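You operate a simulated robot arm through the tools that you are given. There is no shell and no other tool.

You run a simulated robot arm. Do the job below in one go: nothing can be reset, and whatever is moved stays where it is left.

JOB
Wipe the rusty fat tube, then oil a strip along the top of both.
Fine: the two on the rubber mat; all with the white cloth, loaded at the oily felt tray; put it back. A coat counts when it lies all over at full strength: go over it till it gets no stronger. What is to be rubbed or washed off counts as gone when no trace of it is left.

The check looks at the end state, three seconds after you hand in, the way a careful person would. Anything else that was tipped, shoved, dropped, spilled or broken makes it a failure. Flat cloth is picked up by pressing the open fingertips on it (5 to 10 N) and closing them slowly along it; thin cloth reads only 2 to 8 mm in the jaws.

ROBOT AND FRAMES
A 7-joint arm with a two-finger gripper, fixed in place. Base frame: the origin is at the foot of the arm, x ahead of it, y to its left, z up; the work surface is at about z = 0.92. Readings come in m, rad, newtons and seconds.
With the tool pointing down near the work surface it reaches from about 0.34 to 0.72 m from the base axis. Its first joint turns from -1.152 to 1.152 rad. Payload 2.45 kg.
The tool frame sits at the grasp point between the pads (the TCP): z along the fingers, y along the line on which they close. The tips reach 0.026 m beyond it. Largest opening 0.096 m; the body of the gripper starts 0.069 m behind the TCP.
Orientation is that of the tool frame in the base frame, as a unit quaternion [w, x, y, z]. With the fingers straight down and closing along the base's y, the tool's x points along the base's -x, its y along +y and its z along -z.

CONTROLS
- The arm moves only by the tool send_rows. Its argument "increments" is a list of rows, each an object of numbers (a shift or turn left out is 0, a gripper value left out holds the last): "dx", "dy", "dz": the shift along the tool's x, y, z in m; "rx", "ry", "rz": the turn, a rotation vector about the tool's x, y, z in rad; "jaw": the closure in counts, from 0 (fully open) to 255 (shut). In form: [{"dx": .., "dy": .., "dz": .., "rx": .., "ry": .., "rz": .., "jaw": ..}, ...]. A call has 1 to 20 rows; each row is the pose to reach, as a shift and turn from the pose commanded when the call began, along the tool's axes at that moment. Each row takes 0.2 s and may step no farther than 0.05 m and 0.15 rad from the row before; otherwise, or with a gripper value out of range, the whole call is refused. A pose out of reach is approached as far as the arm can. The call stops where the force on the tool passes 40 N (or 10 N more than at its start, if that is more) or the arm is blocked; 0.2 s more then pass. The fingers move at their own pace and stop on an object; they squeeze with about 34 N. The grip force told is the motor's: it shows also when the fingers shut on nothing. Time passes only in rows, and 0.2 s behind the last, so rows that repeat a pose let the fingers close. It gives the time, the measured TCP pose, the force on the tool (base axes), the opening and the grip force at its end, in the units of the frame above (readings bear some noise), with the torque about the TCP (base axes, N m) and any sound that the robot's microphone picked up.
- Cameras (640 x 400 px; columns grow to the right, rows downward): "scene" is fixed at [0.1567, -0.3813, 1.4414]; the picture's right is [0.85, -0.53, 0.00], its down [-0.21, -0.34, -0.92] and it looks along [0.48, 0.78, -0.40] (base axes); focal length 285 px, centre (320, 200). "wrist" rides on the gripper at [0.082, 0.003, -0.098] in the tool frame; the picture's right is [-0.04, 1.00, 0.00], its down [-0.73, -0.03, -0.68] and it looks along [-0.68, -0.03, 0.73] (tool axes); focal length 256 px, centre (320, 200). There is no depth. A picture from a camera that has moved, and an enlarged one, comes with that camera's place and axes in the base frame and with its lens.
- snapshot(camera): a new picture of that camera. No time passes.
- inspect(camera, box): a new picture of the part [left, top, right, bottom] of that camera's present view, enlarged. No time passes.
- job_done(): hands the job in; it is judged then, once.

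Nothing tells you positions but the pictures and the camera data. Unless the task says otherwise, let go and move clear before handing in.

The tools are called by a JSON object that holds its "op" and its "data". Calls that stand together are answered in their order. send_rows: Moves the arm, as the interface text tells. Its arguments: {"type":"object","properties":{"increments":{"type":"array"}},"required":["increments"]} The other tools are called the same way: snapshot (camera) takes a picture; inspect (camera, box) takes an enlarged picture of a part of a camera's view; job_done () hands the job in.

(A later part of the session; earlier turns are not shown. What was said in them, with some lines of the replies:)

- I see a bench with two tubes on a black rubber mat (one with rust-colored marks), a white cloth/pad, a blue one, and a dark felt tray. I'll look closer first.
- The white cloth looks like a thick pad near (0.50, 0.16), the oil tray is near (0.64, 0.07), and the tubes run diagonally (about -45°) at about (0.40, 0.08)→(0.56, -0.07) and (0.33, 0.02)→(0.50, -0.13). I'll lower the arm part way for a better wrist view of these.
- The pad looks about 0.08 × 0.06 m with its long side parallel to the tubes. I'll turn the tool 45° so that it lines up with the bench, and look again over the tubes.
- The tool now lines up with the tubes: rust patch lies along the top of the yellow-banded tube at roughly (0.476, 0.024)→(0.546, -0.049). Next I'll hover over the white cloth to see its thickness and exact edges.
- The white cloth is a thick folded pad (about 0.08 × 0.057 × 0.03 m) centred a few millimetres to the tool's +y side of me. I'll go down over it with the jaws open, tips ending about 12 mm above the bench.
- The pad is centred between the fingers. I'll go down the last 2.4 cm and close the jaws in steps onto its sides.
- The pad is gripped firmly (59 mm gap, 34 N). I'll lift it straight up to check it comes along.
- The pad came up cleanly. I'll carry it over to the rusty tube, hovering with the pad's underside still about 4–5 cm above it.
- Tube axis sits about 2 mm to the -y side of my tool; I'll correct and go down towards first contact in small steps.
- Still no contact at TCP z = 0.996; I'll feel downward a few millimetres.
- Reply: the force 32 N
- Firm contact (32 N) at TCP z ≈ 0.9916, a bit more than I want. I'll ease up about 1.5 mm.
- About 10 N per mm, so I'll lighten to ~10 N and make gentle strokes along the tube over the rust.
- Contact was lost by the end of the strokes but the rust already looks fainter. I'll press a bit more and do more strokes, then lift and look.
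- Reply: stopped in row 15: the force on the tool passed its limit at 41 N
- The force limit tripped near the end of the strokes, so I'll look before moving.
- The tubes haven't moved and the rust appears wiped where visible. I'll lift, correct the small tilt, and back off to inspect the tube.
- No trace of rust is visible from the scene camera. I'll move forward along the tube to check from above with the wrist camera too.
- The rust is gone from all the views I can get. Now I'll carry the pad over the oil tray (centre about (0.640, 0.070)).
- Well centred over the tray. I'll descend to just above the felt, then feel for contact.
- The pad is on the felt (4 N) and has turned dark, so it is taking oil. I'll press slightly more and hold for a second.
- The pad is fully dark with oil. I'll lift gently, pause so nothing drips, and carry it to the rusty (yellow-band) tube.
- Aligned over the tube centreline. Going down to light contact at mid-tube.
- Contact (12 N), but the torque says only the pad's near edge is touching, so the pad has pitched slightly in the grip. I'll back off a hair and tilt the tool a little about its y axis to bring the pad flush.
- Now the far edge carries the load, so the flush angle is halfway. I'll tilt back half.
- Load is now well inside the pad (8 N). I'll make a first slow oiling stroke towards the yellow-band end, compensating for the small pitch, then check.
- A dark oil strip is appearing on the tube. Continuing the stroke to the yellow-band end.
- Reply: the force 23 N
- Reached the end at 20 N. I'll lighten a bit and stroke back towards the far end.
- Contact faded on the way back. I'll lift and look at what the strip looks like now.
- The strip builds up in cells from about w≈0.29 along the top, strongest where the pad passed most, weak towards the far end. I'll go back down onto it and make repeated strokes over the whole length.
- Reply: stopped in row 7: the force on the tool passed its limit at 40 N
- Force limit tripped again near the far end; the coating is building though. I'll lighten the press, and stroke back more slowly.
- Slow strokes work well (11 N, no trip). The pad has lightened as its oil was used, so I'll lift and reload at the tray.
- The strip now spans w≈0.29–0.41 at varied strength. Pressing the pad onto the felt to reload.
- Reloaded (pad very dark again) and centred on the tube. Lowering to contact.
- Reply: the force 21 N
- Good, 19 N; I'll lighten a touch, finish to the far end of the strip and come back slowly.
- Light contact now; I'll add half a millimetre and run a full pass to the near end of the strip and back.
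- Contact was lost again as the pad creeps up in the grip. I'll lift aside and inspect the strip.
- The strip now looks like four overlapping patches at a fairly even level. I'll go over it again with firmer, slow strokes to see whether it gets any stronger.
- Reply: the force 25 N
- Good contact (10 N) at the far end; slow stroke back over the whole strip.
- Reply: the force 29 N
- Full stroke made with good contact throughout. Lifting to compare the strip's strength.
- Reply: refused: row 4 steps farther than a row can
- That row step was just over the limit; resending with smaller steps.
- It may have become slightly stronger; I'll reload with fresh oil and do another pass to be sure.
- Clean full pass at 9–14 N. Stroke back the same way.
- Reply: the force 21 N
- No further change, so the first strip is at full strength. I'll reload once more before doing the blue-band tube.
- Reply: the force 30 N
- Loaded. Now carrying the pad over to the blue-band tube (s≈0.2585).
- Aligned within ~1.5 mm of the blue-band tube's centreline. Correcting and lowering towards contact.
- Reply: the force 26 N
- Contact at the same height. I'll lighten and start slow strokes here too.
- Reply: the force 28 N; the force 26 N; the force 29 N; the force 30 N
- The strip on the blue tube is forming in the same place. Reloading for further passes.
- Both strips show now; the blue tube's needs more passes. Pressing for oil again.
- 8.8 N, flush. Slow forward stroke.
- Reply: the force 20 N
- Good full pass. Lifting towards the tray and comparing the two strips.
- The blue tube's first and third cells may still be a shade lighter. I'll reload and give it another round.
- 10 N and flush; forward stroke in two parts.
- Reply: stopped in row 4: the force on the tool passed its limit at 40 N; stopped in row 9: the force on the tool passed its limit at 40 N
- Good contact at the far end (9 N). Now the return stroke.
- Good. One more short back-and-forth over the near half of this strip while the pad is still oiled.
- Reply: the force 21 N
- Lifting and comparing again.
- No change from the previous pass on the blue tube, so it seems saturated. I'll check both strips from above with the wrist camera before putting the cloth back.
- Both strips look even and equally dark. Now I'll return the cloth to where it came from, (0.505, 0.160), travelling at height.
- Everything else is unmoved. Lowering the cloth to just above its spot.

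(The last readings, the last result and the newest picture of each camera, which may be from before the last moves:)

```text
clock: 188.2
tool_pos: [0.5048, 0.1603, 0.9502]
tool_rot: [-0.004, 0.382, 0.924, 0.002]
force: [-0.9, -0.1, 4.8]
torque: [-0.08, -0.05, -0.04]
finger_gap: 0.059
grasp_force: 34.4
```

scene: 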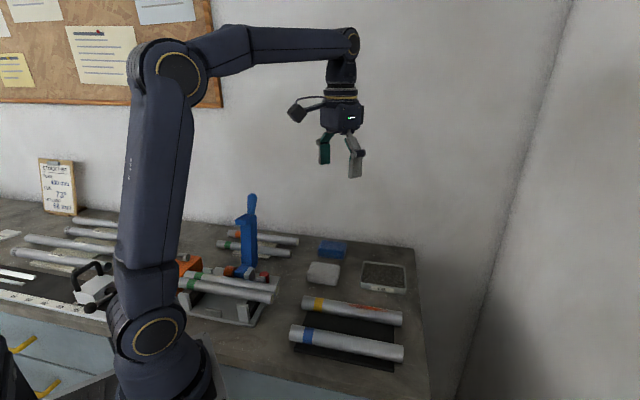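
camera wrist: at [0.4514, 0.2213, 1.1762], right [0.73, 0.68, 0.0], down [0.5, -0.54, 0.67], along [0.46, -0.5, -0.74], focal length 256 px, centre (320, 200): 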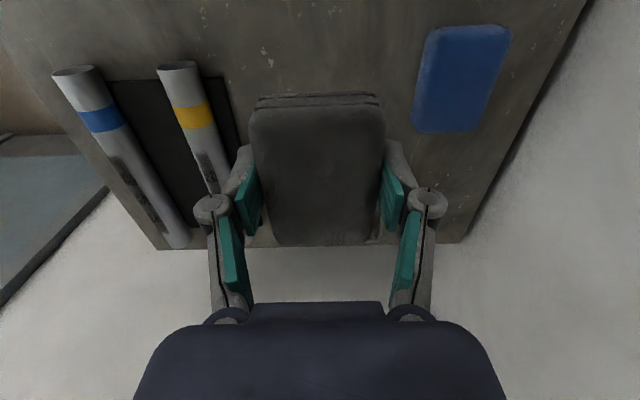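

Light contact with the bench (5 N). Opening the jaws slowly.

{"op": "send_rows", "data": {"increments": [{"jaw": 95}, {"jaw": 85}, {"jaw": 70}, {"jaw": 50}, {"jaw": 20}, {"jaw": 0}, {"jaw": 0}, {"jaw": 0}]}}

{"op": "snapshot", "data": {"camera": "wrist"}}

```text
clock: 190.0
tool_pos: [0.5042, 0.16, 0.9483]
tool_rot: [-0.004, 0.382, 0.924, 0.002]
force: [0.2, -0.6, 0.7]
torque: [0.04, 0.04, 0.0]
finger_gap: 0.096
grasp_force: 0.1
```

```text
taken
camera wrist: at [0.4501, 0.2214, 1.0477], right [0.73, 0.68, 0.0], down [0.5, -0.54, 0.67], along [0.46, -0.5, -0.74], focal length 256 px, centre (320, 200)
```

wrist: 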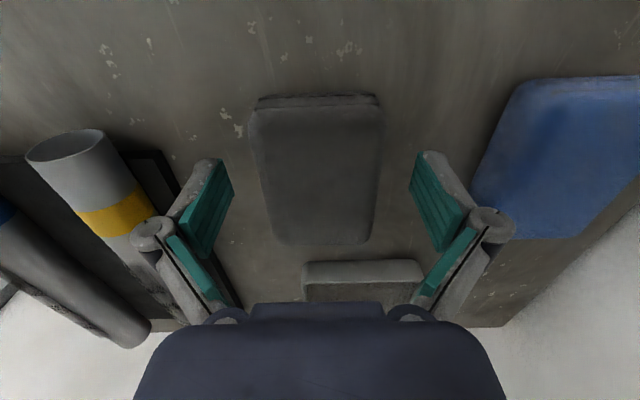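

The cloth is released and lies flat between the open fingers. Raising straight up and backing clear for a final look.

{"op": "send_rows", "data": {"increments": [{"dz": -0.01}, {"dz": -0.03}, {"dz": -0.06}, {"dz": -0.1}, {"dz": -0.14}, {"dz": -0.17}, {"dz": -0.17}]}}

{"op": "snapshot", "data": {"camera": "scene"}}

{"op": "inspect", "data": {"camera": "scene", "box": [270, 220, 430, 380]}}

{"op": "snapshot", "data": {"camera": "wrist"}}

```text
clock: 191.6
tool_pos: [0.5029, 0.1585, 1.1221]
tool_rot: [-0.004, 0.383, 0.924, 0.002]
force: [-0.1, 0.0, -0.3]
torque: [0.02, 0.04, -0.01]
finger_gap: 0.096
grasp_force: 0.0
```

```text
taken
```

scene: 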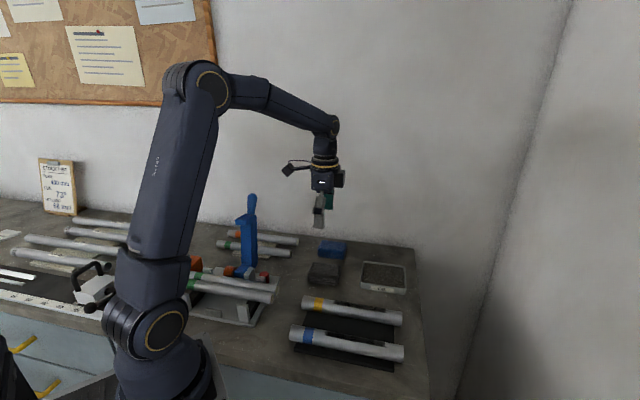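

```text
2.50 times, centred on (350, 300) of scene
camera zoom: at [0.1567, -0.3813, 1.4414], right [0.85, -0.53, 0.0], down [-0.21, -0.34, -0.92], along [0.48, 0.78, -0.4], focal length 713 px, centre (245, -50)
```

zoom: 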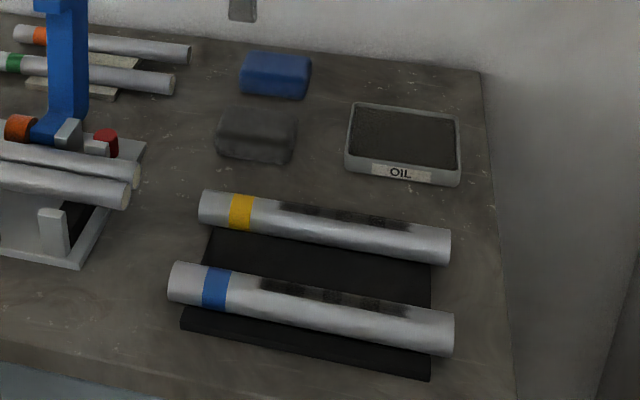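

```text
taken
camera wrist: at [0.4504, 0.2199, 1.2202], right [0.73, 0.68, 0.0], down [0.5, -0.54, 0.67], along [0.46, -0.49, -0.74], focal length 256 px, centre (320, 200)
```

wrist: 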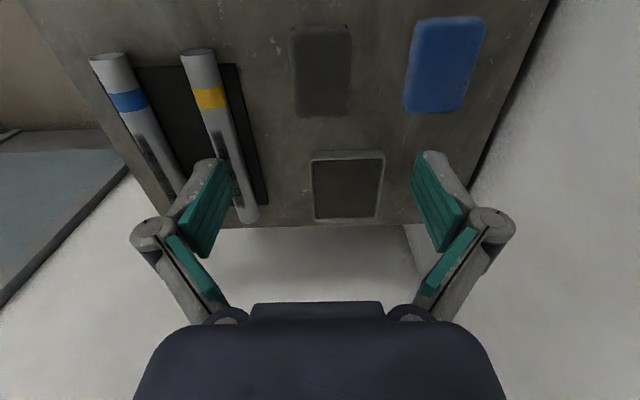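

The cloth is back in place. With the gripper now empty I'll take one closer look straight down on both strips before handing in.

{"op": "send_rows", "data": {"increments": [{"dx": -0.03, "dy": -0.03}, {"dx": -0.06, "dy": -0.06}, {"dx": -0.09, "dy": -0.09}, {"dx": -0.12, "dy": -0.12}, {"dx": -0.14, "dy": -0.15}, {"dx": -0.146, "dy": -0.163}, {"dx": -0.146, "dy": -0.163, "dz": 0.03}, {"dx": -0.146, "dy": -0.163, "dz": 0.03}]}}

{"op": "inspect", "data": {"camera": "wrist", "box": [200, 0, 440, 150]}}

{"op": "snapshot", "data": {"camera": "wrist"}}

```text
clock: 193.4
tool_pos: [0.494, -0.0583, 1.0885]
tool_rot: [-0.004, 0.383, 0.924, 0.001]
force: [-0.8, 0.3, 0.0]
torque: [0.02, -0.04, -0.02]
finger_gap: 0.096
grasp_force: 0.2
```

```text
2.67 times, centred on (320, 75) of wrist
camera zoom: at [0.4391, 0.0032, 1.1884], right [0.73, 0.68, 0.0], down [0.5, -0.54, 0.67], along [0.46, -0.49, -0.74], focal length 683 px, centre (320, 533)
```

zoom: 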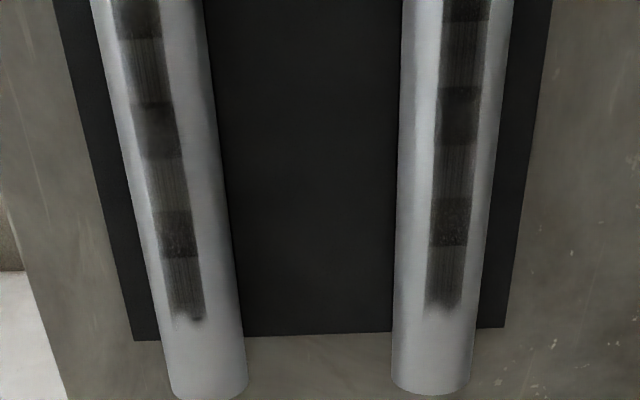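

```text
taken
camera wrist: at [0.4391, 0.0032, 1.1884], right [0.73, 0.68, 0.0], down [0.5, -0.54, 0.67], along [0.46, -0.49, -0.74], focal length 256 px, centre (320, 200)
```

wrist: 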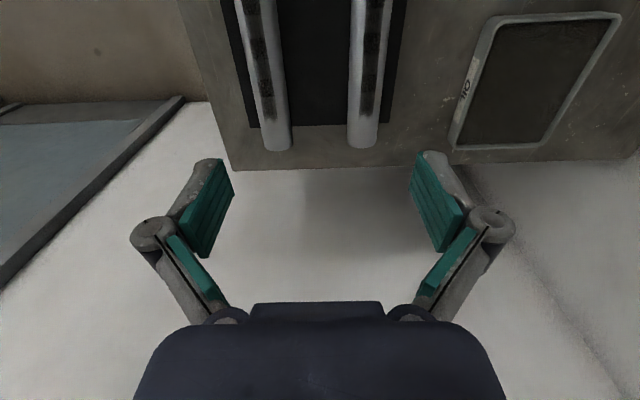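

{"op": "inspect", "data": {"camera": "wrist", "box": [230, 0, 300, 130]}}

{"op": "inspect", "data": {"camera": "wrist", "box": [340, 0, 410, 130]}}

```text
3.08 times, centred on (265, 65) of wrist
camera zoom: at [0.4391, 0.0032, 1.1884], right [0.73, 0.68, 0.0], down [0.5, -0.54, 0.67], along [0.46, -0.49, -0.74], focal length 788 px, centre (489, 615)
```

zoom: 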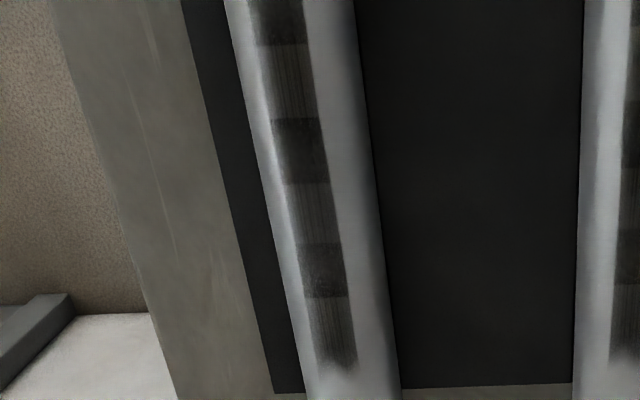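

```text
3.08 times, centred on (375, 65) of wrist
camera zoom: at [0.4391, 0.0032, 1.1884], right [0.73, 0.68, 0.0], down [0.5, -0.54, 0.67], along [0.46, -0.49, -0.74], focal length 788 px, centre (151, 615)
```

zoom: 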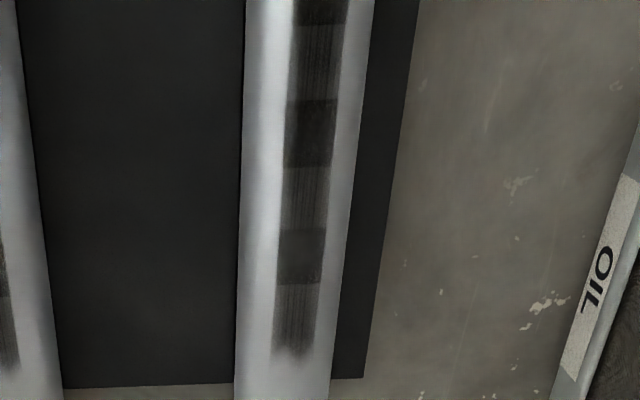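

{"op": "send_rows", "data": {"increments": [{"dx": 0.035}, {"dx": 0.07}, {"dx": 0.07}]}}

{"op": "inspect", "data": {"camera": "wrist", "box": [200, 0, 440, 150]}}

```text
clock: 194.2
tool_pos: [0.442, -0.0091, 1.0881]
tool_rot: [-0.003, 0.383, 0.924, 0.001]
force: [0.1, 0.2, -0.3]
torque: [-0.01, 0.01, -0.03]
finger_gap: 0.096
grasp_force: 0.1
```

```text
2.67 times, centred on (320, 75) of wrist
camera zoom: at [0.388, 0.0519, 1.1877], right [0.73, 0.68, 0.0], down [0.5, -0.54, 0.67], along [0.46, -0.5, -0.74], focal length 683 px, centre (320, 533)
```

zoom: 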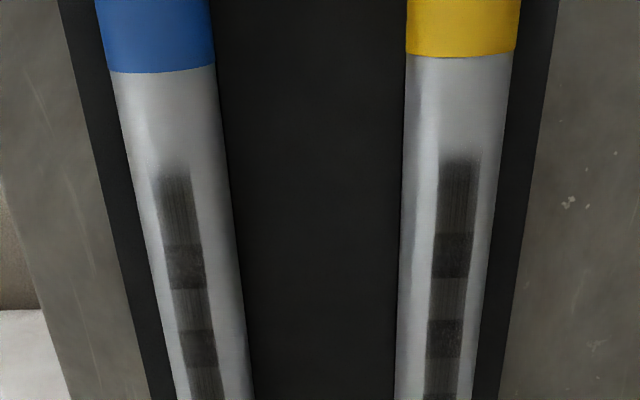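

Both strips are even and match each other, no rust is left, and everything is in place. I'll raise the arm clear and hand in.

{"op": "send_rows", "data": {"increments": [{"dz": -0.04}, {"dz": -0.08}, {"dz": -0.12}, {"dz": -0.15}, {"dz": -0.15}]}}

{"op": "snapshot", "data": {"camera": "scene"}}

```text
clock: 195.4
tool_pos: [0.4455, -0.0091, 1.2383]
tool_rot: [-0.004, 0.382, 0.924, 0.002]
force: [0.3, 0.4, 0.1]
torque: [0.0, -0.01, 0.0]
finger_gap: 0.0958
grasp_force: 0.1
```

```text
taken
```

scene: 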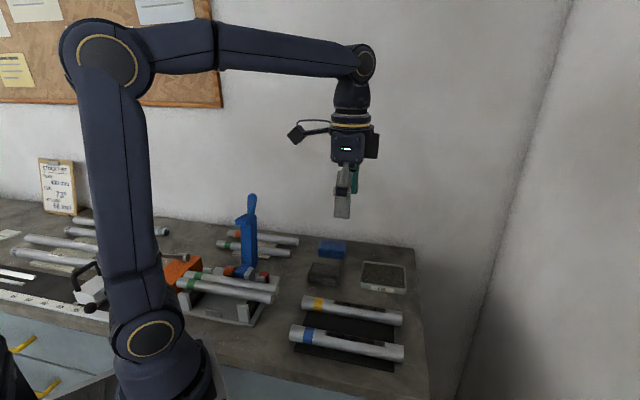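

The arm is clear and empty, the cloth is back in its place, the rust is gone, and both tubes have their oil strip. Handing in.

{"op": "job_done", "data": {}}

```text
The job is handed in.
```

The job is handed in. The rust is wiped off the yellow-band tube, and both tubes on the mat have an oil strip along the top. I haven't had the check's result.

- **Rust:** no trace showed on the yellow-band tube from the scene camera or the wrist camera.
- **Oil:** each strip covers about 12 cm of the tube's roughly 22 cm length. Oil took only on that stretch, though the pad was pressed past both ends. I reloaded the cloth at the tray until a further pass made neither strip look darker. I judged that by eye, and the two strips look alike.
- **Cloth:** it is back flat where it came from, now dark with oil.
- **Other items:** the blue-band tube slid about 1 mm along its length during wiping. I saw no change in the tray, the mat or anything else.

While wiping, the force limit stopped the arm four times (about 40 N). It happened twice on each tube, and nothing looked damaged or tipped.
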